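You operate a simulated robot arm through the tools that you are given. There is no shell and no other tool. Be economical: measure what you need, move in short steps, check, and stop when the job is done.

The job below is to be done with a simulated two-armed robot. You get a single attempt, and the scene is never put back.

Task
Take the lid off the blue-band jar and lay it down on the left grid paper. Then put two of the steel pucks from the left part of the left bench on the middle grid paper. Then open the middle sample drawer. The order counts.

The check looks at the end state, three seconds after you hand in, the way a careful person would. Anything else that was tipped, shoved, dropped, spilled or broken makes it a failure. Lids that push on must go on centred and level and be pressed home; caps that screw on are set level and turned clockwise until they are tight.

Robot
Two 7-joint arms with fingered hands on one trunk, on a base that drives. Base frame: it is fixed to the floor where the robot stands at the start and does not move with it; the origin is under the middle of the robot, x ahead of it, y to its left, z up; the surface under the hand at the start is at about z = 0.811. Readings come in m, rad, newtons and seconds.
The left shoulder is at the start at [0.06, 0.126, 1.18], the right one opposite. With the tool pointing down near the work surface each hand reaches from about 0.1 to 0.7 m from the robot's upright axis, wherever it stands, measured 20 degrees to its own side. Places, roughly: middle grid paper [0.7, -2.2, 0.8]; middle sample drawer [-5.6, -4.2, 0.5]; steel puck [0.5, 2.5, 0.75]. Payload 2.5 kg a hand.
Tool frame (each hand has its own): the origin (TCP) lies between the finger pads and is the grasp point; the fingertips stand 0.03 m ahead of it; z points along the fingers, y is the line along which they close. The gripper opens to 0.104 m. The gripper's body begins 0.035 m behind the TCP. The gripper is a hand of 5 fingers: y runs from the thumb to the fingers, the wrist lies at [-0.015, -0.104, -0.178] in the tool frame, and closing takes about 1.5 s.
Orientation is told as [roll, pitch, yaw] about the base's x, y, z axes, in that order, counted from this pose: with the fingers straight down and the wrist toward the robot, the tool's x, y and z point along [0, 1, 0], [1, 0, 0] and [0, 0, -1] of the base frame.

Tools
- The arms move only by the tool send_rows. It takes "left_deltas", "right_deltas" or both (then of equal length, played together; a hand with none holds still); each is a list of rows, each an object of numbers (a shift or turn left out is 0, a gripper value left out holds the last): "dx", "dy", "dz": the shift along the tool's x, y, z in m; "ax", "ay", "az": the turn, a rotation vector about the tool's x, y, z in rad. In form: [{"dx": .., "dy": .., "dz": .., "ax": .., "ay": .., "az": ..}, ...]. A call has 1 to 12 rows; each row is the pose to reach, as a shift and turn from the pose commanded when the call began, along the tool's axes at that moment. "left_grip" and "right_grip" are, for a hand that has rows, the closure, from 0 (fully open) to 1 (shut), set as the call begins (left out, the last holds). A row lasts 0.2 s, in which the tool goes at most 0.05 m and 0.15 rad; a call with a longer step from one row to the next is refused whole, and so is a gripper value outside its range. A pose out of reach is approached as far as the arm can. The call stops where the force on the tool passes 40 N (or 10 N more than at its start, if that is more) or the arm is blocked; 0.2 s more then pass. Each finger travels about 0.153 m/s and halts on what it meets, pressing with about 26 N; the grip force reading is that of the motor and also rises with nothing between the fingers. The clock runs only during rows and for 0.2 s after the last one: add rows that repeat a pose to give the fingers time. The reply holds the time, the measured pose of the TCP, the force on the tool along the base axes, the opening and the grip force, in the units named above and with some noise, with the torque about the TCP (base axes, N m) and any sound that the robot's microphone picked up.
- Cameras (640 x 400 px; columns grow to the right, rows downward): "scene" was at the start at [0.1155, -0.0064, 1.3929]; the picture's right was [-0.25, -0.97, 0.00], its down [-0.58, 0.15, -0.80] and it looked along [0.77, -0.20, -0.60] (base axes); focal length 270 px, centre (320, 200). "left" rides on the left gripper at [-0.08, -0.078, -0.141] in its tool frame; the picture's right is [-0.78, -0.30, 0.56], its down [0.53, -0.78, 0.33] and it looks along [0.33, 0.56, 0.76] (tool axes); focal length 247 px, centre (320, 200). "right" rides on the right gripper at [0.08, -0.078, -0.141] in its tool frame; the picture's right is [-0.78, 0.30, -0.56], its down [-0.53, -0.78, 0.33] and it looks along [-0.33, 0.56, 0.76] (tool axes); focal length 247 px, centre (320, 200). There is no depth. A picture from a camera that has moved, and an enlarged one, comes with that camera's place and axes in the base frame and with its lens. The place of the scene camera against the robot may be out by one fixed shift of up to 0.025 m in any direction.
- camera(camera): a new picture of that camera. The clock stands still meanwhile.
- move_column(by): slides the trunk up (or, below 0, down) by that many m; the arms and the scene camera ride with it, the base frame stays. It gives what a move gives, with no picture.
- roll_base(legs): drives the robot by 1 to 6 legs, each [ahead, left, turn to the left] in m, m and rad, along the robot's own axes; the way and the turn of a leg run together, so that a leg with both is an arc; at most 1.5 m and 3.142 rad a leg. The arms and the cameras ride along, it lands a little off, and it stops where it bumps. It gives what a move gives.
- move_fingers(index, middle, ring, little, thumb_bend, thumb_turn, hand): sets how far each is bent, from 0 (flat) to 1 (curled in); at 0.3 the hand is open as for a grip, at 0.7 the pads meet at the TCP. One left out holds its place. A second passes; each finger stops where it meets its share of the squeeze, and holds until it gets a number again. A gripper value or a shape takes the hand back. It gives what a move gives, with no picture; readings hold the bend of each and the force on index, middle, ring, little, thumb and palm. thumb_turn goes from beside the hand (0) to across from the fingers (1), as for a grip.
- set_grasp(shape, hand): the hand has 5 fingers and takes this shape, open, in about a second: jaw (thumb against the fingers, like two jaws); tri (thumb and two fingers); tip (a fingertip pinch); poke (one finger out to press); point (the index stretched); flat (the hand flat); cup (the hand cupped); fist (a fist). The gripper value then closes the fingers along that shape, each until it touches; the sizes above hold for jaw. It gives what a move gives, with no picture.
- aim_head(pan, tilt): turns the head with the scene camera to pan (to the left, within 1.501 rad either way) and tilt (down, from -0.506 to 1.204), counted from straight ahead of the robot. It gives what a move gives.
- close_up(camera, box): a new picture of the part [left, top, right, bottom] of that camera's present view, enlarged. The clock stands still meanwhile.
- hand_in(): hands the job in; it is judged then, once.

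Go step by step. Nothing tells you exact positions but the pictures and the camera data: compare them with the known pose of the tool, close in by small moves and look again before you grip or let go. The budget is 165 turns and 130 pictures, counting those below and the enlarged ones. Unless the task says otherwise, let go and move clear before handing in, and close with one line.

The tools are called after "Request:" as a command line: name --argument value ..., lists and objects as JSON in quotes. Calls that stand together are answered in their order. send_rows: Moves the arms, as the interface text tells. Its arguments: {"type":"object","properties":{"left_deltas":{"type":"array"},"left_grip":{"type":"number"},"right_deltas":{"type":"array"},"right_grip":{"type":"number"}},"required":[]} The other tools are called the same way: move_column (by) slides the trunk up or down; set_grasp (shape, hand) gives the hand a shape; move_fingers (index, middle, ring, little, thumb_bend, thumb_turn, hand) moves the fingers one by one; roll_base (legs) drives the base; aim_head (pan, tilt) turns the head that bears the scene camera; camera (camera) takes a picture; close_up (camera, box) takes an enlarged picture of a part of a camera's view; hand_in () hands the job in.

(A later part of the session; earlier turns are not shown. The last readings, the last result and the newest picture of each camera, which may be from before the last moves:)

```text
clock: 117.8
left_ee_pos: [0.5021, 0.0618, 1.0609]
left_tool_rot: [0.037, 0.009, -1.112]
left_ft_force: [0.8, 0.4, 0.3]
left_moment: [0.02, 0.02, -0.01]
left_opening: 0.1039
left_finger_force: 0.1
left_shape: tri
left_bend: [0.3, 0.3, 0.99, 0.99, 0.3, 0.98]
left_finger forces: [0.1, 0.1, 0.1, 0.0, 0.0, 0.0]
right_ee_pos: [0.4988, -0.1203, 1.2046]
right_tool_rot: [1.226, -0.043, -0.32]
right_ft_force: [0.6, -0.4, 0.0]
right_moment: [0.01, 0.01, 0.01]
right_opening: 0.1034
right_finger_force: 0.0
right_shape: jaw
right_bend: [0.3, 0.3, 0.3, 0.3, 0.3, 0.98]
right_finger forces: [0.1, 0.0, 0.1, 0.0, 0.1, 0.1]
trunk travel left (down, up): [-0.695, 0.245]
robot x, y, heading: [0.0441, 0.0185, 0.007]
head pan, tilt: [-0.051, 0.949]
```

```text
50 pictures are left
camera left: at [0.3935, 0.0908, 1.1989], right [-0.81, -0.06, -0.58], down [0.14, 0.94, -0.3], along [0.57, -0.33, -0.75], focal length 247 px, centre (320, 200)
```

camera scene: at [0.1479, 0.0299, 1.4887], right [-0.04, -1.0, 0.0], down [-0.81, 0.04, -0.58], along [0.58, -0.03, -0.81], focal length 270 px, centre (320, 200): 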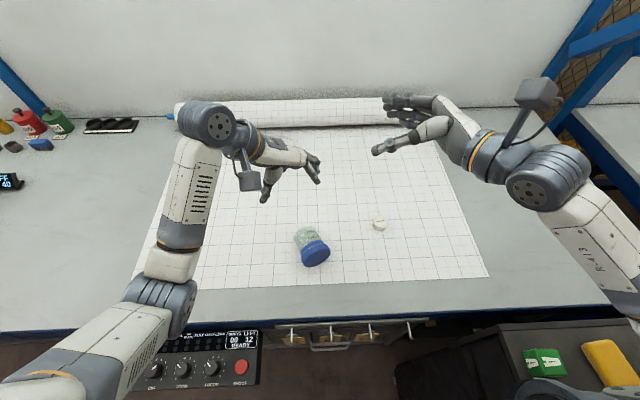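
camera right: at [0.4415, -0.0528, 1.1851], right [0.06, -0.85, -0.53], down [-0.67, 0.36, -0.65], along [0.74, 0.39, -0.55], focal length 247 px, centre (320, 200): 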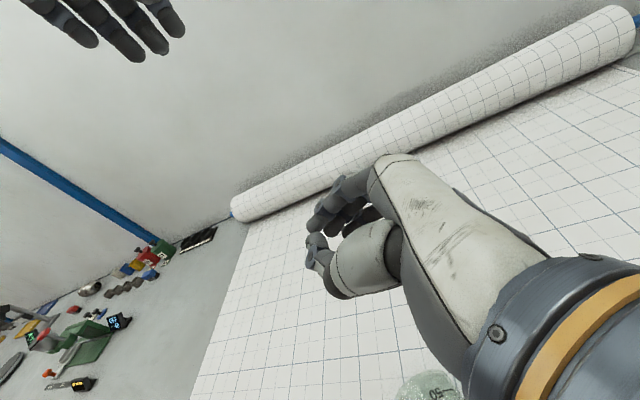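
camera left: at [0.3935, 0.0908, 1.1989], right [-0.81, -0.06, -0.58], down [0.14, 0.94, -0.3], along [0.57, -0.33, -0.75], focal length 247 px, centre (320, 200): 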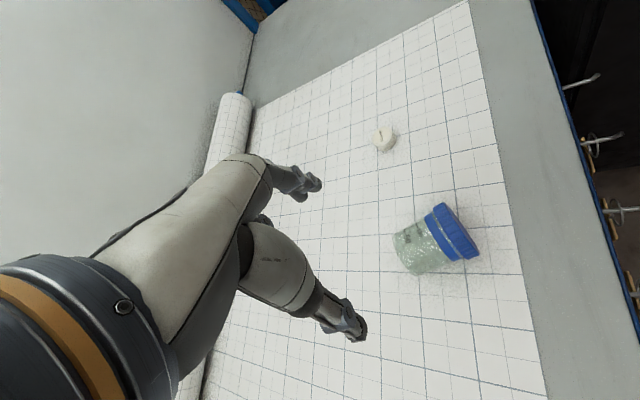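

Left view puts the lying jar's axis from (0.428, 0.013) to (0.502, 0.038). I move the left hand to a pre-grasp above its body, tilted to suit the later upright pose.

Request:
send_rows --left_deltas '[{"dx": -0.02, "dy": 0.003, "dz": 0.025, "ax": -0.01, "ay": 0.1, "az": 0.04}, {"dx": -0.04, "dy": 0.006, "dz": 0.055, "ax": -0.02, "ay": 0.2, "az": 0.08}, {"dx": -0.06, "dy": 0.009, "dz": 0.085, "ax": -0.03, "ay": 0.3, "az": 0.12}, {"dx": -0.0764, "dy": 0.0125, "dz": 0.11, "ax": -0.033, "ay": 0.354, "az": 0.133}, {"dx": -0.0764, "dy": 0.0125, "dz": 0.12, "ax": -0.033, "ay": 0.354, "az": 0.133}]'

Request:
camera --camera "left"

Request:
close_up --camera "scene" --box '[220, 150, 420, 275]'

```text
clock: 119.0
left_ee_pos: [0.4415, 0.0169, 0.9368]
left_tool_rot: [0.392, 0.007, -1.249]
left_ft_force: [-0.5, 0.0, 0.8]
left_moment: [0.0, 0.01, 0.03]
left_opening: 0.1039
left_finger_force: 0.1
left_shape: tri
left_bend: [0.3, 0.3, 0.99, 0.99, 0.3, 0.98]
left_finger forces: [0.1, 0.0, 0.0, 0.1, 0.0, 0.0]
right_ee_pos: [0.4996, -0.119, 1.2044]
right_tool_rot: [1.226, -0.042, -0.319]
right_ft_force: [0.5, 0.1, -0.6]
right_moment: [-0.01, 0.04, 0.01]
right_opening: 0.1037
right_finger_force: 0.0
right_shape: jaw
right_bend: [0.3, 0.3, 0.3, 0.3, 0.3, 0.98]
right_finger forces: [0.1, 0.0, 0.1, 0.0, 0.1, 0.0]
trunk travel left (down, up): [-0.695, 0.245]
robot x, y, heading: [0.0414, 0.0171, 0.008]
head pan, tilt: [-0.051, 0.949]
```

```text
49 pictures are left
camera left: at [0.2985, 0.0507, 1.037], right [-0.57, 0.13, -0.81], down [0.34, 0.93, -0.1], along [0.74, -0.33, -0.58], focal length 247 px, centre (320, 200)
```

left: 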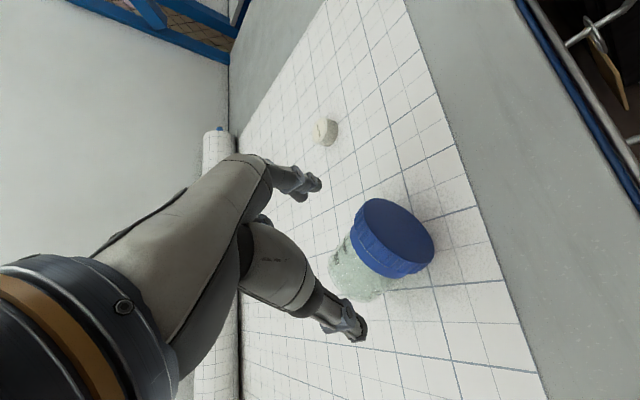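

```text
3.20 times, centred on (320, 212) of scene
camera zoom: at [0.148, 0.03, 1.4887], right [-0.04, -1.0, 0.0], down [-0.81, 0.04, -0.58], along [0.58, -0.03, -0.81], focal length 864 px, centre (320, 160)
```

zoom: 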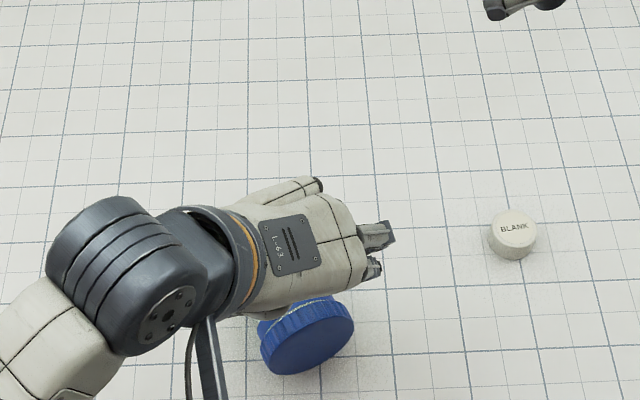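

Alignment is good. I advance along the tilted tool axis to z ≈ 0.863 (keeping the palm off the lid), then close.

Request:
send_rows --left_deltas '[{"dx": 0.004, "dz": 0.025}, {"dx": 0.007, "dz": 0.05}, {"dx": 0.007, "dz": 0.068}, {"dx": 0.007, "dz": 0.081}]'

Request:
send_rows --left_deltas '[{"dz": 0}, {"dz": 0}, {"dz": 0}, {"dz": 0}, {"dz": 0}, {"dz": 0}, {"dz": 0}, {"dz": 0}]' --left_grip 1

Request:
camera --camera "left"

```text
clock: 120.0
left_ee_pos: [0.4783, 0.0312, 0.8655]
left_tool_rot: [0.394, 0.008, -1.248]
left_ft_force: [0.2, -0.8, -0.7]
left_moment: [0.01, -0.01, -0.02]
left_opening: 0.1038
left_finger_force: 0.0
left_shape: tri
left_bend: [0.3, 0.3, 0.99, 0.99, 0.3, 0.98]
left_finger forces: [0.0, 0.0, 0.0, 0.0, 0.1, 0.1]
right_ee_pos: [0.499, -0.1204, 1.2038]
right_tool_rot: [1.224, -0.044, -0.319]
right_ft_force: [0.1, -1.3, 0.9]
right_moment: [0.01, 0.02, 0.02]
right_opening: 0.1035
right_finger_force: 0.1
right_shape: jaw
right_bend: [0.3, 0.3, 0.3, 0.3, 0.3, 0.98]
right_finger forces: [0.1, 0.0, 0.1, 0.0, 0.1, 0.0]
trunk travel left (down, up): [-0.695, 0.245]
robot x, y, heading: [0.0438, 0.0171, 0.008]
head pan, tilt: [-0.051, 0.949]
```

```text
clock: 121.8
left_ee_pos: [0.4795, 0.031, 0.8649]
left_tool_rot: [0.393, 0.007, -1.248]
left_ft_force: [-0.6, -0.9, 1.0]
left_moment: [0.01, 0.02, -0.01]
left_opening: 0.0573
left_finger_force: 25.8
left_shape: tri
left_bend: [0.74, 0.43, 1.0, 1.0, 0.67, 1.0]
left_finger forces: [11.7, 11.5, 0.0, 0.1, 23.2, 0.0]
right_ee_pos: [0.4999, -0.1205, 1.2041]
right_tool_rot: [1.224, -0.041, -0.32]
right_ft_force: [-0.2, -0.5, 0.2]
right_moment: [0.03, 0.02, -0.04]
right_opening: 0.1034
right_finger_force: 0.1
right_shape: jaw
right_bend: [0.3, 0.3, 0.3, 0.3, 0.3, 0.98]
right_finger forces: [0.0, 0.0, 0.0, 0.1, 0.1, 0.0]
trunk travel left (down, up): [-0.695, 0.245]
robot x, y, heading: [0.0459, 0.0169, 0.007]
head pan, tilt: [-0.051, 0.949]
```

```text
47 pictures are left
camera left: at [0.3345, 0.0634, 0.9653], right [-0.57, 0.13, -0.81], down [0.34, 0.93, -0.1], along [0.74, -0.33, -0.58], focal length 247 px, centre (320, 200)
```

left: 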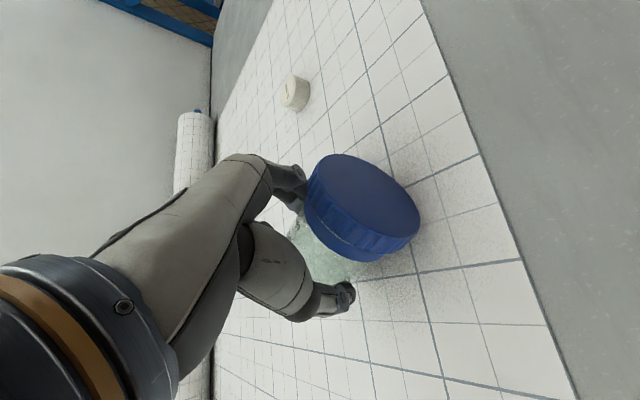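

Balanced grip on the body. I lift it 15 cm straight up, then swing the hand about the vertical.

Request:
send_rows --left_deltas '[{"dx": 0.008, "dz": -0.018}, {"dx": 0.023, "dz": -0.055}, {"dx": 0.04, "dz": -0.097}, {"dx": 0.057, "dz": -0.139}]'

Request:
send_rows --left_deltas '[{"ax": 0.053, "az": -0.129}, {"ax": 0.106, "az": -0.258}, {"ax": 0.159, "az": -0.387}, {"ax": 0.212, "az": -0.516}, {"ax": 0.265, "az": -0.645}, {"ax": 0.318, "az": -0.774}, {"ax": 0.371, "az": -0.903}, {"ax": 0.424, "az": -1.032}, {"ax": 0.477, "az": -1.161}, {"ax": 0.53, "az": -1.29}, {"ax": 0.583, "az": -1.419}]'

Request:
camera --camera "scene"

```text
clock: 122.8
left_ee_pos: [0.4784, 0.0298, 1.0157]
left_tool_rot: [0.391, 0.009, -1.247]
left_ft_force: [0.6, -1.2, -1.7]
left_moment: [0.01, -0.02, 0.0]
left_opening: 0.0573
left_finger_force: 26.1
left_shape: tri
left_bend: [0.74, 0.43, 1.0, 1.0, 0.67, 1.0]
left_finger forces: [11.8, 11.6, 0.0, 0.0, 23.2, 0.0]
right_ee_pos: [0.4992, -0.1208, 1.2047]
right_tool_rot: [1.226, -0.041, -0.32]
right_ft_force: [-0.1, -1.3, -0.5]
right_moment: [-0.03, -0.03, 0.0]
right_opening: 0.1035
right_finger_force: 0.0
right_shape: jaw
right_bend: [0.3, 0.3, 0.3, 0.3, 0.3, 0.98]
right_finger forces: [0.1, 0.0, 0.1, 0.0, 0.0, 0.0]
trunk travel left (down, up): [-0.695, 0.245]
robot x, y, heading: [0.0423, 0.0172, 0.003]
head pan, tilt: [-0.051, 0.949]
```

```text
clock: 125.4
left_ee_pos: [0.4842, 0.0637, 1.004]
left_tool_rot: [0.465, -0.024, 0.319]
left_ft_force: [0.7, 0.5, -1.0]
left_moment: [-0.01, -0.02, 0.02]
left_opening: 0.0573
left_finger_force: 25.5
left_shape: tri
left_bend: [0.74, 0.43, 1.0, 1.0, 0.67, 1.0]
left_finger forces: [11.8, 11.6, 0.0, 0.0, 23.2, 0.0]
right_ee_pos: [0.4994, -0.1197, 1.205]
right_tool_rot: [1.225, -0.044, -0.32]
right_ft_force: [1.1, 0.6, -0.2]
right_moment: [0.02, 0.08, -0.03]
right_opening: 0.1039
right_finger_force: 0.1
right_shape: jaw
right_bend: [0.3, 0.3, 0.3, 0.3, 0.3, 0.98]
right_finger forces: [0.1, 0.0, 0.1, 0.0, 0.1, 0.0]
trunk travel left (down, up): [-0.695, 0.245]
robot x, y, heading: [0.0472, 0.0161, 0.006]
head pan, tilt: [-0.051, 0.949]
stopped in row 11 (left hand): the arm was blocked; the commanded pose is now the measured one
```

```text
46 pictures are left
camera scene: at [0.1479, 0.0299, 1.4887], right [-0.04, -1.0, 0.0], down [-0.81, 0.04, -0.58], along [0.58, -0.03, -0.81], focal length 270 px, centre (320, 200)
```

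scene: 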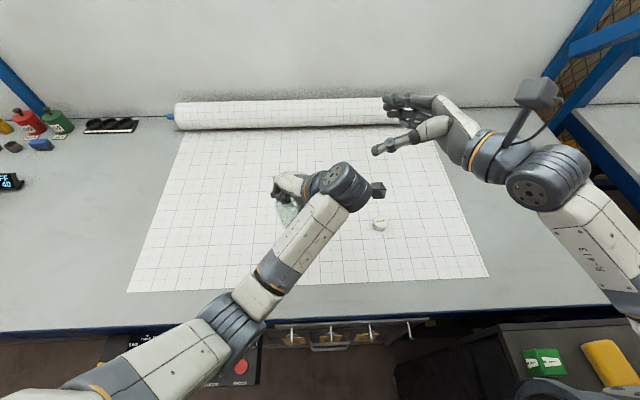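

Now I roll the left hand so the jar comes upright (lid up), moving slightly up and out.

Request:
send_rows --left_deltas '[{"dy": 0.01, "dz": -0.02, "ay": -0.137}, {"dy": 0.02, "dz": -0.043, "ay": -0.274}, {"dy": 0.03, "dz": -0.043, "ay": -0.41}, {"dy": 0.04, "dz": -0.043, "ay": -0.547}, {"dy": 0.0475, "dz": -0.043, "dx": 0.004, "ay": -0.684}, {"dy": 0.0475, "dz": -0.043, "dx": 0.004, "ay": -0.82}, {"dy": 0.0475, "dz": -0.043, "dx": 0.004, "ay": -0.957}, {"dy": 0.0475, "dz": -0.043, "dx": 0.004, "ay": -1.094}, {"dy": 0.0475, "dz": -0.043, "dx": 0.004, "ay": -1.23}, {"dy": 0.0475, "dz": -0.043, "dx": 0.004, "ay": -1.367}, {"dy": 0.0475, "dz": -0.043, "dx": 0.004, "ay": -1.504}, {"dy": 0.0475, "dz": -0.043, "dx": 0.004, "ay": -1.64}]'

Request:
camera --camera "scene"

Request:
camera --camera "left"

```text
clock: 127.3
left_ee_pos: [0.57, 0.1002, 1.0999]
left_tool_rot: [-0.66, -0.201, 0.344]
left_ft_force: [-0.1, -0.3, -0.5]
left_moment: [-0.01, -0.01, 0.02]
left_opening: 0.057
left_finger_force: 26.2
left_shape: tri
left_bend: [0.74, 0.43, 1.0, 1.0, 0.67, 1.0]
left_finger forces: [11.7, 11.8, 0.1, 0.0, 23.6, 0.0]
right_ee_pos: [0.4986, -0.1185, 1.2051]
right_tool_rot: [1.225, -0.044, -0.319]
right_ft_force: [-0.1, -0.3, 0.8]
right_moment: [-0.02, 0.0, -0.01]
right_opening: 0.104
right_finger_force: 0.0
right_shape: jaw
right_bend: [0.3, 0.3, 0.3, 0.3, 0.3, 0.98]
right_finger forces: [0.1, 0.1, 0.1, 0.0, 0.0, 0.1]
trunk travel left (down, up): [-0.695, 0.245]
robot x, y, heading: [0.0436, 0.0172, 0.008]
head pan, tilt: [-0.051, 0.949]
stopped in row 9 (left hand): the arm was blocked; the commanded pose is now the measured one
```

```text
45 pictures are left
camera scene: at [0.1481, 0.0302, 1.4887], right [-0.04, -1.0, 0.0], down [-0.81, 0.04, -0.58], along [0.58, -0.03, -0.81], focal length 270 px, centre (320, 200)
```

scene: 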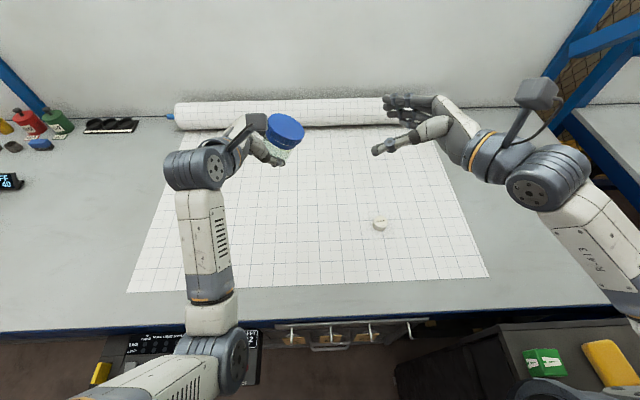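

```text
44 pictures are left
camera left: at [0.462, 0.0858, 1.2414], right [0.04, -1.0, -0.02], down [-0.68, -0.01, -0.73], along [0.73, 0.05, -0.68], focal length 247 px, centre (320, 200)
```

left: 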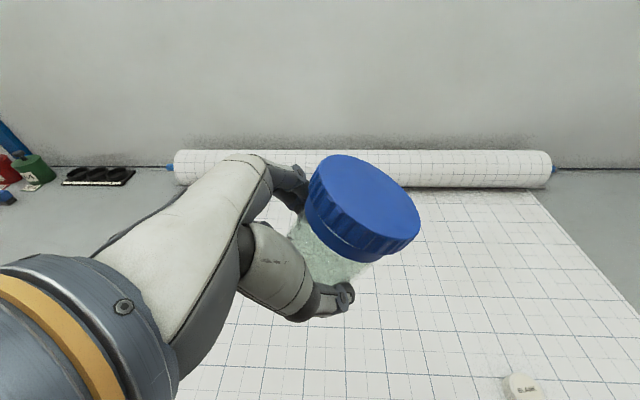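

The jar is nearly upright; about 30° remain. I move toward (0.55, 0.04) while finishing the roll and removing the pitch.

Request:
send_rows --left_deltas '[{"dx": -0.008, "dy": -0.01, "dz": 0.01, "ax": 0.02, "ay": -0.05, "az": -0.02}, {"dx": -0.016, "dy": -0.02, "dz": 0.02, "ax": 0.04, "ay": -0.13, "az": -0.04}, {"dx": -0.024, "dy": -0.031, "dz": 0.03, "ax": 0.06, "ay": -0.23, "az": -0.08}, {"dx": -0.032, "dy": -0.042, "dz": 0.04, "ax": 0.08, "ay": -0.33, "az": -0.11}, {"dx": -0.032, "dy": -0.042, "dz": 0.04, "ax": 0.1, "ay": -0.43, "az": -0.14}, {"dx": -0.032, "dy": -0.042, "dz": 0.04, "ax": 0.126, "ay": -0.517, "az": -0.164}]'

Request:
camera --camera "left"

```text
clock: 128.4
left_ee_pos: [0.5851, 0.0727, 1.1367]
left_tool_rot: [-0.958, -0.243, 0.381]
left_ft_force: [-0.3, 0.4, -0.6]
left_moment: [0.0, -0.02, 0.0]
left_opening: 0.0571
left_finger_force: 26.0
left_shape: tri
left_bend: [0.74, 0.43, 1.0, 1.0, 0.67, 1.0]
left_finger forces: [11.5, 11.9, 0.0, 0.0, 23.6, 0.0]
right_ee_pos: [0.4992, -0.12, 1.2038]
right_tool_rot: [1.226, -0.044, -0.32]
right_ft_force: [-0.2, 0.0, 0.2]
right_moment: [0.04, 0.04, 0.03]
right_opening: 0.1037
right_finger_force: 0.2
right_shape: jaw
right_bend: [0.3, 0.3, 0.3, 0.3, 0.3, 0.98]
right_finger forces: [0.0, 0.0, 0.1, 0.1, 0.0, 0.0]
trunk travel left (down, up): [-0.695, 0.245]
robot x, y, heading: [0.0428, 0.0169, 0.004]
head pan, tilt: [-0.051, 0.949]
stopped in row 5 (left hand): the arm was blocked; the commanded pose is now the measured one
```

```text
43 pictures are left
camera left: at [0.4571, 0.0968, 1.2601], right [0.0, -0.97, 0.23], down [-0.57, -0.19, -0.8], along [0.82, -0.14, -0.56], focal length 247 px, centre (320, 200)
```

left: 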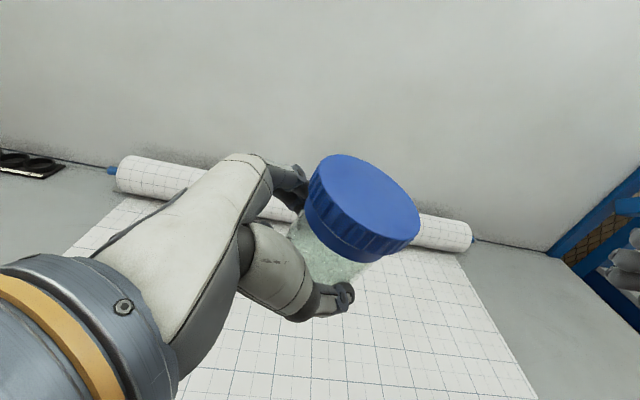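

The left arm is blocked again, probably its elbow near the bench edge. I raise the trunk another 0.12 m and look.

Request:
move_column --by 0.12

Request:
aim_head --pan 0.5 --tilt 1.0

Request:
camera --camera "scene"

```text
clock: 129.9
left_ee_pos: [0.5845, 0.0737, 1.2557]
left_tool_rot: [-0.96, -0.241, 0.382]
left_ft_force: [-0.6, -0.4, -0.4]
left_moment: [0.01, 0.0, 0.01]
left_opening: 0.0573
left_finger_force: 26.5
left_shape: tri
left_bend: [0.74, 0.43, 1.0, 1.0, 0.67, 1.0]
left_finger forces: [11.6, 11.8, 0.0, 0.1, 23.6, 0.0]
right_ee_pos: [0.4994, -0.1193, 1.3242]
right_tool_rot: [1.227, -0.042, -0.319]
right_ft_force: [0.0, 0.1, 0.1]
right_moment: [-0.02, 0.0, -0.02]
right_opening: 0.1036
right_finger_force: 0.1
right_shape: jaw
right_bend: [0.3, 0.3, 0.3, 0.3, 0.3, 0.98]
right_finger forces: [0.0, 0.0, 0.0, 0.0, 0.0, 0.1]
trunk travel left (down, up): [-0.815, 0.125]
robot x, y, heading: [0.0448, 0.0178, 0.006]
head pan, tilt: [-0.051, 0.949]
```

```text
clock: 130.9
left_ee_pos: [0.5858, 0.0724, 1.257]
left_tool_rot: [-0.958, -0.242, 0.381]
left_ft_force: [0.1, 0.0, -1.4]
left_moment: [0.03, 0.02, -0.04]
left_opening: 0.0573
left_finger_force: 26.0
left_shape: tri
left_bend: [0.74, 0.43, 1.0, 1.0, 0.67, 1.0]
left_finger forces: [11.6, 11.8, 0.1, 0.0, 23.7, 0.0]
right_ee_pos: [0.5001, -0.1207, 1.3247]
right_tool_rot: [1.225, -0.043, -0.32]
right_ft_force: [-0.3, -1.2, 0.4]
right_moment: [-0.02, 0.0, 0.01]
right_opening: 0.1035
right_finger_force: 0.1
right_shape: jaw
right_bend: [0.3, 0.3, 0.3, 0.3, 0.3, 0.98]
right_finger forces: [0.0, 0.1, 0.1, 0.1, 0.0, 0.1]
trunk travel left (down, up): [-0.815, 0.125]
robot x, y, heading: [0.0439, 0.0158, 0.005]
head pan, tilt: [0.499, 1.0]
```

```text
42 pictures are left
camera scene: at [0.1364, 0.0669, 1.6051], right [0.48, -0.87, 0.0], down [-0.74, -0.41, -0.54], along [0.47, 0.26, -0.84], focal length 270 px, centre (320, 200)
```

scene: 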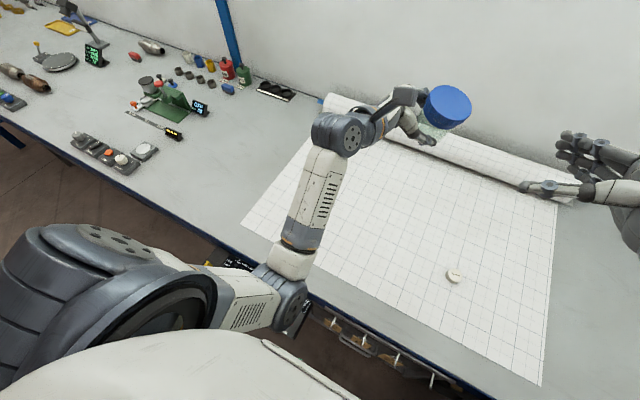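

The elbow was right at the bench edge and is free now. I finish levelling the jar and bring it in.

Request:
send_rows --left_deltas '[{"dx": 0.004, "dy": -0.013, "dz": 0.007, "ax": 0.04, "ay": -0.055, "az": -0.046}, {"dx": 0.008, "dy": -0.026, "dz": 0.014, "ax": 0.085, "ay": -0.11, "az": -0.09}, {"dx": 0.012, "dy": -0.039, "dz": 0.021, "ax": 0.128, "ay": -0.165, "az": -0.137}, {"dx": 0.015, "dy": -0.052, "dz": 0.028, "ax": 0.17, "ay": -0.219, "az": -0.183}]'

Request:
aim_head --pan 0.1 --tilt 0.8

Request:
camera --camera "scene"

Request:
camera --camera "right"

```text
clock: 132.1
left_ee_pos: [0.5623, 0.0547, 1.2379]
left_tool_rot: [-1.164, -0.064, 0.333]
left_ft_force: [-0.6, -0.9, -1.6]
left_moment: [0.02, 0.01, 0.02]
left_opening: 0.0572
left_finger_force: 26.5
left_shape: tri
left_bend: [0.74, 0.43, 1.0, 1.0, 0.67, 1.0]
left_finger forces: [11.7, 11.9, 0.1, 0.0, 23.7, 0.0]
right_ee_pos: [0.4994, -0.1199, 1.3244]
right_tool_rot: [1.225, -0.042, -0.32]
right_ft_force: [0.1, -0.1, -0.1]
right_moment: [0.03, -0.03, -0.03]
right_opening: 0.1039
right_finger_force: 0.1
right_shape: jaw
right_bend: [0.3, 0.3, 0.3, 0.3, 0.3, 0.98]
right_finger forces: [0.0, 0.0, 0.0, 0.1, 0.0, 0.2]
trunk travel left (down, up): [-0.815, 0.125]
robot x, y, heading: [0.046, 0.0192, 0.005]
head pan, tilt: [0.499, 1.0]
stopped in row 4 (left hand): the arm was blocked; the commanded pose is now the measured one
```

```text
clock: 132.9
left_ee_pos: [0.5618, 0.0552, 1.2391]
left_tool_rot: [-1.163, -0.065, 0.332]
left_ft_force: [-0.8, 0.5, 0.0]
left_moment: [-0.02, 0.03, 0.02]
left_opening: 0.0571
left_finger_force: 26.2
left_shape: tri
left_bend: [0.74, 0.43, 1.0, 1.0, 0.67, 1.0]
left_finger forces: [11.8, 12.0, 0.0, 0.1, 23.6, 0.1]
right_ee_pos: [0.4987, -0.1187, 1.3245]
right_tool_rot: [1.226, -0.043, -0.319]
right_ft_force: [0.2, -0.1, -1.2]
right_moment: [0.02, -0.01, 0.01]
right_opening: 0.1036
right_finger_force: 0.0
right_shape: jaw
right_bend: [0.3, 0.3, 0.3, 0.3, 0.3, 0.98]
right_finger forces: [0.0, 0.0, 0.0, 0.1, 0.0, 0.1]
trunk travel left (down, up): [-0.815, 0.125]
robot x, y, heading: [0.0447, 0.0134, 0.006]
head pan, tilt: [0.099, 0.799]
```

```text
41 pictures are left
camera scene: at [0.1556, 0.0419, 1.6202], right [0.11, -0.99, 0.0], down [-0.71, -0.08, -0.7], along [0.69, 0.07, -0.72], focal length 270 px, centre (320, 200)
```

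scene: 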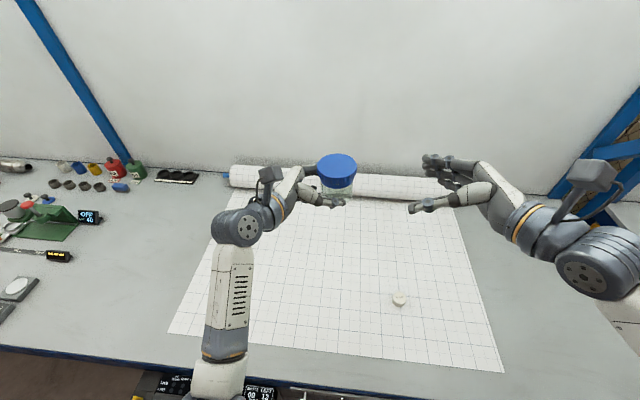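

```text
40 pictures are left
camera right: at [0.3892, -0.1951, 1.444], right [0.06, -0.85, -0.53], down [-0.67, 0.36, -0.65], along [0.74, 0.39, -0.55], focal length 247 px, centre (320, 200)
```

right: 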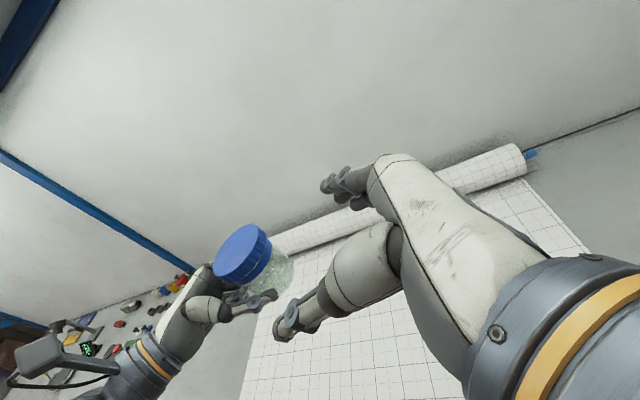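

The jar is upright in a firm three-point left grip; the lid top is at about (0.569, 0.038, 1.285). I turn the right hand fingers-down off to the side.

Request:
send_rows --right_deltas '[{"dx": 0.01, "dz": -0.004, "ay": -0.13}, {"dx": 0.03, "dz": -0.01, "ay": -0.26}, {"dx": 0.047, "dz": -0.017, "ay": -0.39}, {"dx": 0.047, "dz": -0.017, "ay": -0.52}, {"dx": 0.047, "dz": -0.017, "ay": -0.65}, {"dx": 0.047, "dz": -0.017, "ay": -0.78}, {"dx": 0.047, "dz": -0.017, "ay": -0.91}, {"dx": 0.047, "dz": -0.017, "ay": -1.04}, {"dx": 0.047, "dz": -0.017, "ay": -1.17}, {"dx": 0.047, "dz": -0.017, "ay": -1.225}]'

Request:
camera --camera "right"

```text
clock: 135.1
left_ee_pos: [0.5623, 0.0554, 1.2372]
left_tool_rot: [-1.164, -0.064, 0.332]
left_ft_force: [0.5, -0.2, -1.3]
left_moment: [0.03, -0.02, -0.01]
left_opening: 0.0572
left_finger_force: 26.1
left_shape: tri
left_bend: [0.74, 0.43, 1.0, 1.0, 0.67, 1.0]
left_finger forces: [11.8, 11.8, 0.1, 0.0, 23.5, 0.0]
right_ee_pos: [0.4974, -0.1196, 1.3742]
right_tool_rot: [-0.001, -0.044, -0.319]
right_ft_force: [-0.5, 0.1, -0.5]
right_moment: [0.01, 0.0, 0.03]
right_opening: 0.1037
right_finger_force: 0.1
right_shape: jaw
right_bend: [0.3, 0.3, 0.3, 0.3, 0.3, 0.98]
right_finger forces: [0.0, 0.1, 0.0, 0.0, 0.1, 0.0]
trunk travel left (down, up): [-0.815, 0.125]
robot x, y, heading: [0.0422, 0.0163, 0.008]
head pan, tilt: [0.099, 0.799]
```

```text
39 pictures are left
camera right: at [0.445, -0.0181, 1.5121], right [0.01, -0.82, 0.57], down [-0.89, -0.27, -0.36], along [0.45, -0.5, -0.74], focal length 247 px, centre (320, 200)
```

right: 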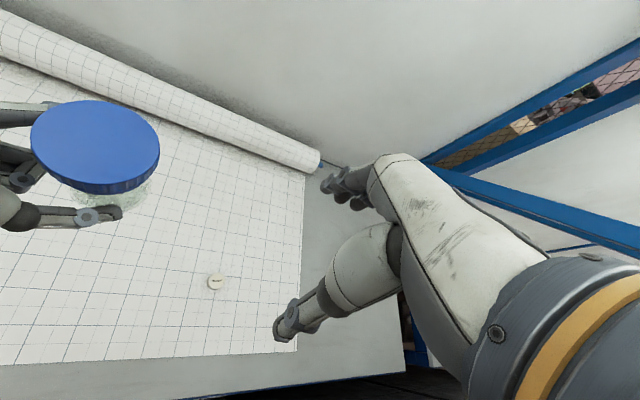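

Lid confirmed at (0.568, 0.040). I bring the right hand directly above it.

Request:
send_rows --right_deltas '[{"dx": 0.043, "dy": 0.004, "ax": 0.02, "ay": -0.007}, {"dx": 0.086, "dy": 0.008, "ax": 0.042, "ay": -0.014}, {"dx": 0.13, "dy": 0.013, "ax": 0.042, "ay": -0.014}, {"dx": 0.173, "dy": 0.017, "ax": 0.042, "ay": -0.014}]'

Request:
camera --camera "right"

```text
clock: 136.1
left_ee_pos: [0.563, 0.0558, 1.2387]
left_tool_rot: [-1.164, -0.066, 0.332]
left_ft_force: [-0.4, 0.4, -0.5]
left_moment: [-0.04, -0.02, -0.03]
left_opening: 0.0571
left_finger_force: 26.3
left_shape: tri
left_bend: [0.74, 0.43, 1.0, 1.0, 0.67, 1.0]
left_finger forces: [11.7, 12.0, 0.1, 0.0, 23.5, 0.1]
right_ee_pos: [0.5673, 0.0411, 1.3737]
right_tool_rot: [-0.016, -0.002, -0.319]
right_ft_force: [0.5, 0.1, 0.7]
right_moment: [-0.01, -0.02, 0.0]
right_opening: 0.1037
right_finger_force: 0.0
right_shape: jaw
right_bend: [0.3, 0.3, 0.3, 0.3, 0.3, 0.98]
right_finger forces: [0.0, 0.1, 0.0, 0.0, 0.0, 0.0]
trunk travel left (down, up): [-0.815, 0.125]
robot x, y, heading: [0.0446, 0.0169, 0.007]
head pan, tilt: [0.099, 0.799]
```

```text
38 pictures are left
camera right: at [0.5214, 0.1418, 1.5141], right [0.04, -0.82, 0.57], down [-0.91, -0.27, -0.33], along [0.42, -0.5, -0.76], focal length 247 px, centre (320, 200)
```

right: 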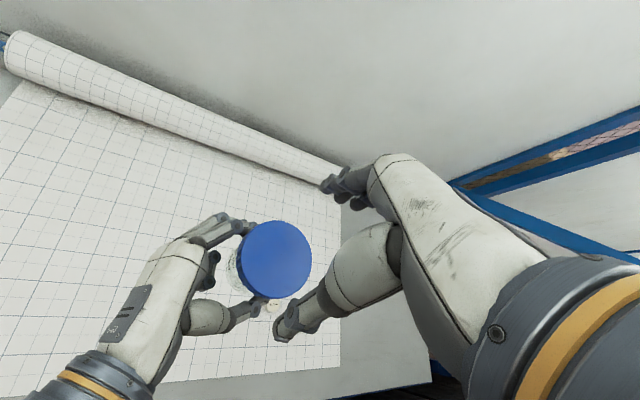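

Centred. Descending to the ribs and closing.

Request:
send_rows --right_deltas '[{"dz": 0.025}, {"dz": 0.05}, {"dz": 0.063}, {"dz": 0.071}]'

Request:
send_rows --right_deltas '[{"dz": 0}, {"dz": 0}, {"dz": 0}, {"dz": 0}, {"dz": 0}, {"dz": 0}, {"dz": 0}, {"dz": 0}]' --right_grip 1

Request:
camera --camera "right"

Request:
close_up --camera "scene" --box '[240, 100, 440, 225]'

```text
clock: 137.1
left_ee_pos: [0.5618, 0.0535, 1.2383]
left_tool_rot: [-1.166, -0.064, 0.331]
left_ft_force: [0.0, 0.5, -0.7]
left_moment: [0.0, 0.04, -0.03]
left_opening: 0.0574
left_finger_force: 25.8
left_shape: tri
left_bend: [0.74, 0.43, 1.0, 1.0, 0.67, 1.0]
left_finger forces: [11.7, 11.9, 0.1, 0.0, 23.6, 0.1]
right_ee_pos: [0.5678, 0.0399, 1.3048]
right_tool_rot: [-0.014, -0.002, -0.319]
right_ft_force: [0.2, 0.5, -0.4]
right_moment: [-0.02, -0.02, -0.02]
right_opening: 0.1037
right_finger_force: 0.1
right_shape: jaw
right_bend: [0.3, 0.3, 0.3, 0.3, 0.3, 0.98]
right_finger forces: [0.1, 0.1, 0.1, 0.0, 0.1, 0.0]
trunk travel left (down, up): [-0.815, 0.125]
robot x, y, heading: [0.0443, 0.0189, 0.007]
head pan, tilt: [0.099, 0.799]
```

```text
clock: 138.9
left_ee_pos: [0.5626, 0.0545, 1.2387]
left_tool_rot: [-1.164, -0.064, 0.332]
left_ft_force: [-0.2, -0.5, -0.1]
left_moment: [0.02, -0.01, -0.03]
left_opening: 0.0573
left_finger_force: 26.2
left_shape: tri
left_bend: [0.74, 0.43, 1.0, 1.0, 0.67, 1.0]
left_finger forces: [11.9, 11.9, 0.0, 0.0, 23.9, 0.0]
right_ee_pos: [0.5683, 0.0396, 1.303]
right_tool_rot: [-0.014, 0.0, -0.318]
right_ft_force: [-0.9, -0.1, -0.5]
right_moment: [0.01, 0.04, -0.02]
right_opening: 0.067
right_finger_force: 25.8
right_shape: jaw
right_bend: [0.28, 0.39, 0.4, 0.41, 0.63, 0.99]
right_finger forces: [12.3, 7.2, 2.5, 0.1, 22.1, 0.0]
trunk travel left (down, up): [-0.815, 0.125]
robot x, y, heading: [0.0411, 0.0144, 0.006]
head pan, tilt: [0.099, 0.799]
```

```text
37 pictures are left
camera right: at [0.5212, 0.1406, 1.4442], right [0.04, -0.82, 0.57], down [-0.91, -0.27, -0.33], along [0.42, -0.5, -0.76], focal length 247 px, centre (320, 200)
```

right: 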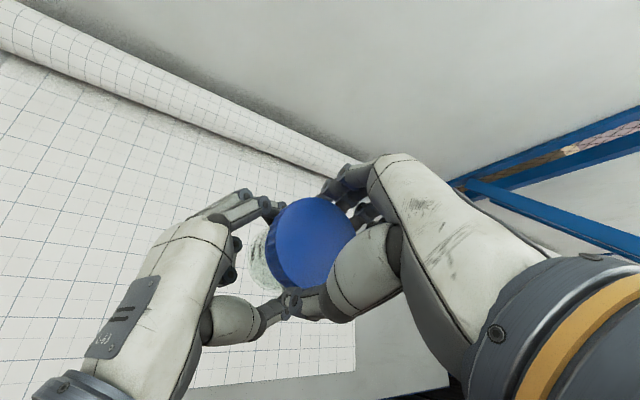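

```text
3.20 times, centred on (340, 162) of scene
camera zoom: at [0.1556, 0.0418, 1.6202], right [0.11, -0.99, 0.0], down [-0.71, -0.08, -0.7], along [0.69, 0.07, -0.72], focal length 864 px, centre (256, 320)
```

zoom: 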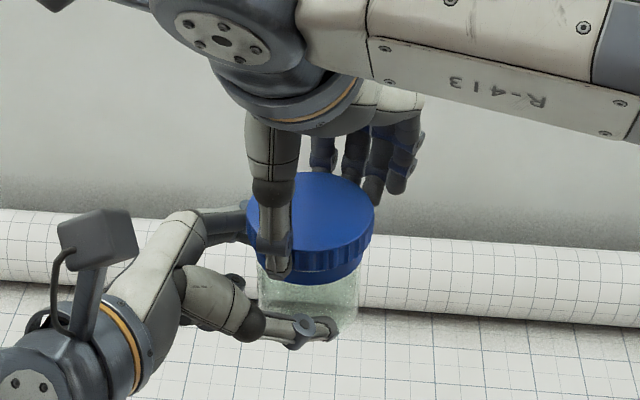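

Excellent two-hand hold. Twisting counter-clockwise 0.5 rad and watching torque.

Request:
send_rows --right_deltas '[{"az": -0.1}, {"az": -0.2}, {"az": -0.3}, {"az": -0.4}, {"az": -0.5}]'

Request:
close_up --camera "scene" --box '[240, 100, 440, 225]'

```text
clock: 140.1
left_ee_pos: [0.5617, 0.0542, 1.2382]
left_tool_rot: [-1.164, -0.065, 0.332]
left_ft_force: [2.7, 1.2, -1.4]
left_moment: [0.02, 0.01, 0.09]
left_opening: 0.0571
left_finger_force: 26.2
left_shape: tri
left_bend: [0.74, 0.42, 1.0, 1.0, 0.67, 1.0]
left_finger forces: [13.3, 12.9, 0.0, 0.1, 22.9, 0.0]
right_ee_pos: [0.567, 0.0387, 1.3056]
right_tool_rot: [-0.01, 0.007, 0.182]
right_ft_force: [-3.1, -0.9, -0.4]
right_moment: [-0.05, 0.22, -0.11]
right_opening: 0.0671
right_finger_force: 26.0
right_shape: jaw
right_bend: [0.28, 0.39, 0.4, 0.41, 0.63, 0.99]
right_finger forces: [11.9, 7.1, 2.4, 0.1, 24.0, 0.0]
trunk travel left (down, up): [-0.815, 0.125]
robot x, y, heading: [0.0442, 0.0185, 0.004]
head pan, tilt: [0.099, 0.799]
```

```text
3.20 times, centred on (340, 162) of scene
camera zoom: at [0.1557, 0.0415, 1.6202], right [0.11, -0.99, 0.0], down [-0.71, -0.08, -0.7], along [0.69, 0.07, -0.72], focal length 864 px, centre (256, 320)
```

zoom: 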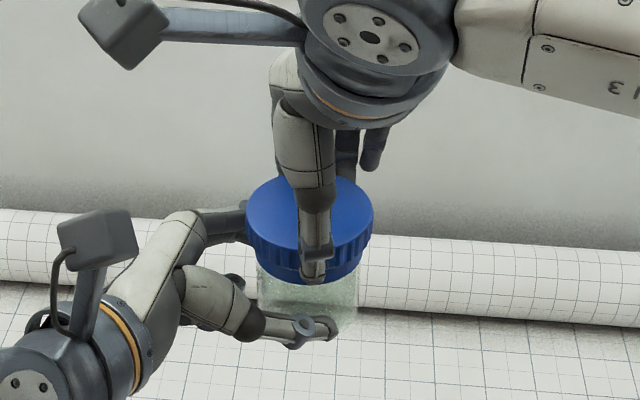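

The lid turns while the jar stays put. Continuing to yaw ≈ 0.7 with a slight rise.

Request:
send_rows --right_deltas '[{"az": -0.12, "dz": -0.0005}, {"az": -0.24, "dz": -0.001}, {"az": -0.36, "dz": -0.0015}, {"az": -0.48, "dz": -0.002}, {"az": -0.55, "dz": -0.002}]'

Request:
close_up --camera "scene" --box '[240, 100, 440, 225]'

```text
clock: 141.3
left_ee_pos: [0.563, 0.0554, 1.2392]
left_tool_rot: [-1.165, -0.066, 0.334]
left_ft_force: [3.9, 3.6, 1.5]
left_moment: [0.0, -0.12, 0.17]
left_opening: 0.057
left_finger_force: 25.5
left_shape: tri
left_bend: [0.74, 0.42, 1.0, 1.0, 0.67, 1.0]
left_finger forces: [13.7, 13.8, 0.0, 0.0, 23.2, 0.0]
right_ee_pos: [0.5677, 0.0397, 1.3062]
right_tool_rot: [-0.008, 0.015, 0.732]
right_ft_force: [-3.8, -3.6, -2.6]
right_moment: [-0.3, 0.32, -0.09]
right_opening: 0.0667
right_finger_force: 25.9
right_shape: jaw
right_bend: [0.28, 0.39, 0.4, 0.41, 0.63, 0.99]
right_finger forces: [11.9, 6.9, 2.1, 0.0, 25.7, 0.0]
trunk travel left (down, up): [-0.815, 0.125]
robot x, y, heading: [0.0417, 0.0174, 0.007]
head pan, tilt: [0.099, 0.799]
```

```text
3.20 times, centred on (340, 162) of scene
camera zoom: at [0.1557, 0.0418, 1.6202], right [0.11, -0.99, 0.0], down [-0.71, -0.08, -0.7], along [0.69, 0.07, -0.72], focal length 864 px, centre (256, 320)
```

zoom: 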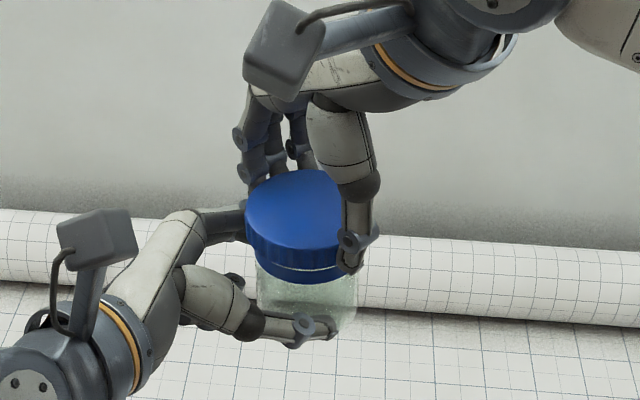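

Still threaded; another stroke. I release, turn back, regrip and twist again.

Request:
send_rows --right_deltas '[{"dz": 0}, {"dz": 0}, {"dz": 0}, {"dz": 0}, {"dz": 0}, {"az": 0.15}, {"az": 0.3}, {"az": 0.45}, {"az": 0.6}, {"az": 0.75}, {"az": 0.9}, {"az": 1.05}]' --right_grip 0

Request:
send_rows --right_deltas '[{"dz": 0}, {"dz": 0}, {"dz": 0}, {"dz": 0}, {"dz": 0}, {"dz": 0}, {"dz": 0}, {"dz": 0}]' --right_grip 1

Request:
send_rows --right_deltas '[{"az": -0.12}, {"az": -0.24, "dz": -0.0005}, {"az": -0.36, "dz": -0.001}, {"az": -0.48, "dz": -0.0015}, {"az": -0.6, "dz": -0.002}, {"az": -0.72, "dz": -0.002}, {"az": -0.84, "dz": -0.0025}, {"az": -0.96, "dz": -0.003}, {"az": -1.05, "dz": -0.003}]'

Request:
close_up --camera "scene" --box '[240, 100, 440, 225]'

```text
clock: 143.9
left_ee_pos: [0.562, 0.0549, 1.2393]
left_tool_rot: [-1.165, -0.065, 0.33]
left_ft_force: [0.7, -0.1, -0.9]
left_moment: [-0.02, 0.06, 0.01]
left_opening: 0.057
left_finger_force: 25.8
left_shape: tri
left_bend: [0.74, 0.43, 1.0, 1.0, 0.67, 1.0]
left_finger forces: [12.4, 12.4, 0.1, 0.0, 24.8, 0.0]
right_ee_pos: [0.5672, 0.0392, 1.3059]
right_tool_rot: [-0.014, -0.002, -0.322]
right_ft_force: [-0.3, 0.9, 0.0]
right_moment: [0.01, 0.02, -0.02]
right_opening: 0.1038
right_finger_force: 0.0
right_shape: jaw
right_bend: [0.3, 0.3, 0.3, 0.3, 0.3, 0.98]
right_finger forces: [0.1, 0.0, 0.0, 0.0, 0.0, 0.1]
trunk travel left (down, up): [-0.815, 0.125]
robot x, y, heading: [0.0455, 0.0182, 0.008]
head pan, tilt: [0.099, 0.799]
```

```text
clock: 145.7
left_ee_pos: [0.5615, 0.0538, 1.2378]
left_tool_rot: [-1.164, -0.064, 0.331]
left_ft_force: [2.7, -0.4, -0.7]
left_moment: [0.01, 0.08, 0.05]
left_opening: 0.0573
left_finger_force: 26.2
left_shape: tri
left_bend: [0.74, 0.42, 1.0, 1.0, 0.67, 1.0]
left_finger forces: [13.5, 12.8, 0.1, 0.1, 24.0, 0.0]
right_ee_pos: [0.5675, 0.0388, 1.306]
right_tool_rot: [-0.013, 0.001, -0.319]
right_ft_force: [-1.9, 0.0, 0.7]
right_moment: [0.0, 0.1, -0.02]
right_opening: 0.0668
right_finger_force: 25.5
right_shape: jaw
right_bend: [0.28, 0.38, 0.4, 0.41, 0.64, 1.0]
right_finger forces: [13.4, 7.0, 0.1, 0.0, 23.3, 0.0]
trunk travel left (down, up): [-0.815, 0.125]
robot x, y, heading: [0.0423, 0.0195, 0.008]
head pan, tilt: [0.099, 0.799]
```

```text
clock: 147.7
left_ee_pos: [0.5623, 0.055, 1.2397]
left_tool_rot: [-1.165, -0.066, 0.332]
left_ft_force: [2.1, 5.0, 4.1]
left_moment: [-0.03, -0.22, 0.15]
left_opening: 0.0571
left_finger_force: 25.7
left_shape: tri
left_bend: [0.74, 0.42, 1.0, 1.0, 0.67, 1.0]
left_finger forces: [13.0, 13.9, 0.0, 0.1, 23.3, 0.0]
right_ee_pos: [0.5671, 0.038, 1.3078]
right_tool_rot: [-0.008, 0.013, 0.732]
right_ft_force: [-3.2, -4.5, -5.0]
right_moment: [-0.41, 0.33, -0.05]
right_opening: 0.0661
right_finger_force: 25.9
right_shape: jaw
right_bend: [0.28, 0.38, 0.4, 0.41, 0.64, 1.0]
right_finger forces: [13.8, 7.1, 0.1, 0.1, 25.8, 0.0]
trunk travel left (down, up): [-0.815, 0.125]
robot x, y, heading: [0.0441, 0.0171, 0.002]
head pan, tilt: [0.099, 0.799]
```

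```text
3.20 times, centred on (340, 162) of scene
camera zoom: at [0.1557, 0.0417, 1.6202], right [0.11, -0.99, 0.0], down [-0.71, -0.08, -0.7], along [0.69, 0.07, -0.72], focal length 864 px, centre (256, 320)
```

zoom: 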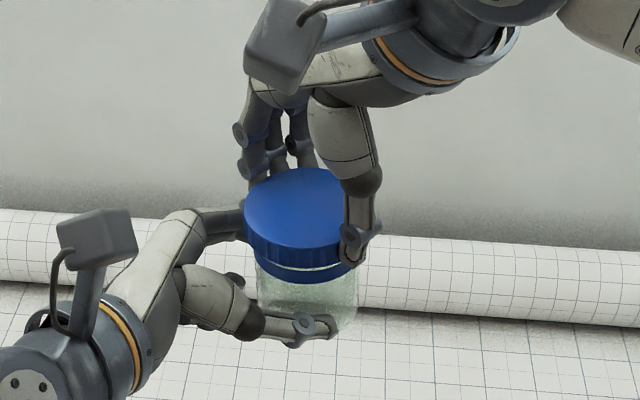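

Let me zoom on the seam to judge how far it has risen.

Request:
close_up --camera "scene" --box '[308, 145, 364, 180]'

```text
11.43 times, centred on (336, 162) of scene
camera zoom: at [0.1557, 0.0417, 1.6202], right [0.11, -0.99, 0.0], down [-0.71, -0.08, -0.7], along [0.69, 0.07, -0.72], focal length 3086 px, centre (137, 629)
```

zoom: 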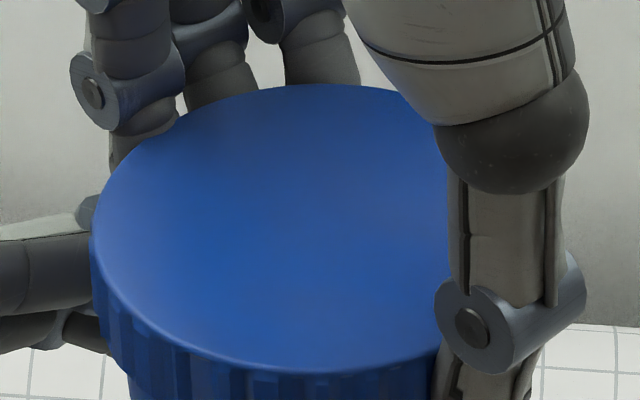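

Another stroke, following the lid upward.

Request:
send_rows --right_deltas '[{"dz": 0}, {"dz": 0}, {"dz": 0}, {"dz": 0}, {"dz": 0}, {"az": 0.15}, {"az": 0.3}, {"az": 0.45}, {"az": 0.6}, {"az": 0.75}, {"az": 0.9}, {"az": 1.05}]' --right_grip 0

Request:
send_rows --right_deltas '[{"dz": 0}, {"dz": 0}, {"dz": 0}, {"dz": 0}, {"dz": 0}, {"dz": 0}, {"dz": 0}, {"dz": 0}]' --right_grip 1

Request:
send_rows --right_deltas '[{"az": -0.12}, {"az": -0.24, "dz": -0.0005}, {"az": -0.36, "dz": -0.001}, {"az": -0.48, "dz": -0.0015}, {"az": -0.6, "dz": -0.002}, {"az": -0.72, "dz": -0.002}, {"az": -0.84, "dz": -0.0025}, {"az": -0.96, "dz": -0.003}, {"az": -1.05, "dz": -0.003}]'

Request:
close_up --camera "scene" --box '[296, 140, 376, 190]'

```text
clock: 150.3
left_ee_pos: [0.5614, 0.0538, 1.2378]
left_tool_rot: [-1.164, -0.064, 0.333]
left_ft_force: [-0.4, -0.4, -0.9]
left_moment: [0.01, 0.03, 0.02]
left_opening: 0.0573
left_finger_force: 26.2
left_shape: tri
left_bend: [0.74, 0.43, 1.0, 1.0, 0.67, 1.0]
left_finger forces: [12.6, 12.2, 0.0, 0.1, 24.8, 0.0]
right_ee_pos: [0.5683, 0.0391, 1.3099]
right_tool_rot: [-0.012, -0.002, -0.323]
right_ft_force: [-0.6, -0.3, 0.8]
right_moment: [0.0, 0.01, 0.01]
right_opening: 0.1036
right_finger_force: 0.0
right_shape: jaw
right_bend: [0.3, 0.3, 0.3, 0.3, 0.3, 0.98]
right_finger forces: [0.1, 0.0, 0.0, 0.1, 0.0, 0.0]
trunk travel left (down, up): [-0.815, 0.125]
robot x, y, heading: [0.0453, 0.0114, 0.008]
head pan, tilt: [0.099, 0.799]
```

```text
clock: 152.1
left_ee_pos: [0.5616, 0.0555, 1.2388]
left_tool_rot: [-1.163, -0.064, 0.331]
left_ft_force: [0.8, 0.4, 1.3]
left_moment: [-0.04, 0.09, 0.03]
left_opening: 0.0573
left_finger_force: 25.4
left_shape: tri
left_bend: [0.74, 0.43, 1.0, 1.0, 0.67, 1.0]
left_finger forces: [13.7, 12.0, 0.0, 0.0, 24.4, 0.1]
right_ee_pos: [0.5673, 0.0402, 1.308]
right_tool_rot: [-0.014, 0.001, -0.32]
right_ft_force: [-1.4, 0.1, -0.5]
right_moment: [-0.01, 0.01, 0.01]
right_opening: 0.0668
right_finger_force: 26.3
right_shape: jaw
right_bend: [0.27, 0.38, 0.39, 0.42, 0.64, 1.0]
right_finger forces: [13.8, 8.1, 0.2, 0.0, 23.2, 0.0]
trunk travel left (down, up): [-0.815, 0.125]
robot x, y, heading: [0.0422, 0.0151, 0.008]
head pan, tilt: [0.099, 0.799]
```

```text
clock: 154.1
left_ee_pos: [0.5621, 0.0537, 1.2398]
left_tool_rot: [-1.166, -0.068, 0.332]
left_ft_force: [2.8, 4.1, 5.8]
left_moment: [-0.07, -0.14, 0.13]
left_opening: 0.057
left_finger_force: 26.2
left_shape: tri
left_bend: [0.74, 0.42, 1.0, 1.0, 0.67, 1.0]
left_finger forces: [13.1, 13.0, 0.0, 0.0, 23.4, 0.0]
right_ee_pos: [0.5687, 0.0377, 1.3115]
right_tool_rot: [-0.007, 0.014, 0.732]
right_ft_force: [-1.4, -3.7, -5.5]
right_moment: [-0.26, 0.31, -0.07]
right_opening: 0.0669
right_finger_force: 26.0
right_shape: jaw
right_bend: [0.27, 0.38, 0.39, 0.42, 0.64, 1.0]
right_finger forces: [13.4, 7.8, 0.2, 0.0, 24.8, 0.0]
trunk travel left (down, up): [-0.815, 0.125]
robot x, y, heading: [0.0405, 0.0139, 0.01]
head pan, tilt: [0.099, 0.799]
```

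```text
8.00 times, centred on (336, 165) of scene
camera zoom: at [0.1557, 0.0417, 1.6202], right [0.11, -0.99, 0.0], down [-0.71, -0.08, -0.7], along [0.69, 0.07, -0.72], focal length 2160 px, centre (192, 480)
```

zoom: 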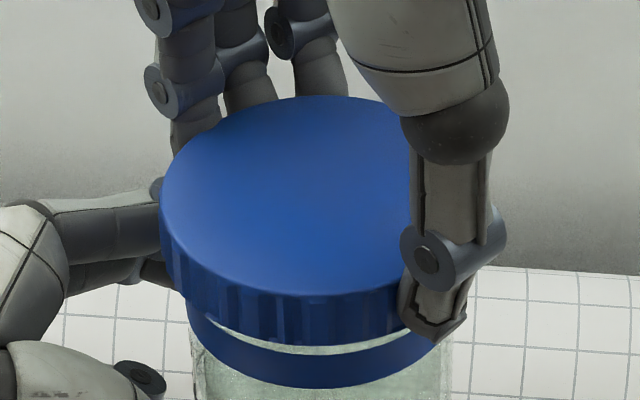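

The gap is now clear (several mm). I try a gentle straight lift to see if it's free.

Request:
send_rows --right_deltas '[{"dz": -0.003}, {"dz": -0.005}]'

Request:
close_up --camera "scene" --box '[296, 140, 376, 190]'

```text
clock: 154.7
left_ee_pos: [0.5626, 0.054, 1.2407]
left_tool_rot: [-1.169, -0.069, 0.334]
left_ft_force: [0.5, 3.2, 13.4]
left_moment: [-0.18, -0.31, 0.05]
left_opening: 0.0571
left_finger_force: 26.1
left_shape: tri
left_bend: [0.74, 0.42, 1.0, 1.0, 0.68, 0.99]
left_finger forces: [13.1, 12.4, 0.0, 0.0, 24.1, 0.1]
right_ee_pos: [0.5675, 0.038, 1.3152]
right_tool_rot: [-0.01, 0.016, 0.728]
right_ft_force: [-0.2, -4.1, -14.7]
right_moment: [-0.31, 0.31, -0.02]
right_opening: 0.0672
right_finger_force: 25.8
right_shape: jaw
right_bend: [0.27, 0.39, 0.39, 0.42, 0.64, 1.0]
right_finger forces: [14.3, 7.7, 0.5, 0.0, 24.8, 0.0]
trunk travel left (down, up): [-0.815, 0.125]
robot x, y, heading: [0.044, 0.0173, 0.007]
head pan, tilt: [0.099, 0.799]
```

```text
8.00 times, centred on (336, 165) of scene
camera zoom: at [0.1556, 0.0418, 1.6202], right [0.11, -0.99, 0.0], down [-0.71, -0.08, -0.7], along [0.69, 0.07, -0.72], focal length 2160 px, centre (192, 480)
```

zoom: 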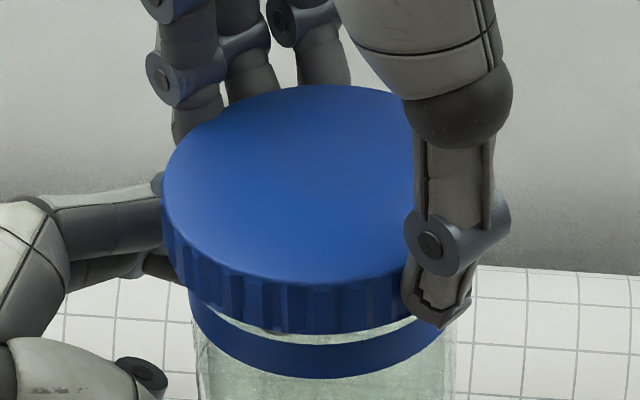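

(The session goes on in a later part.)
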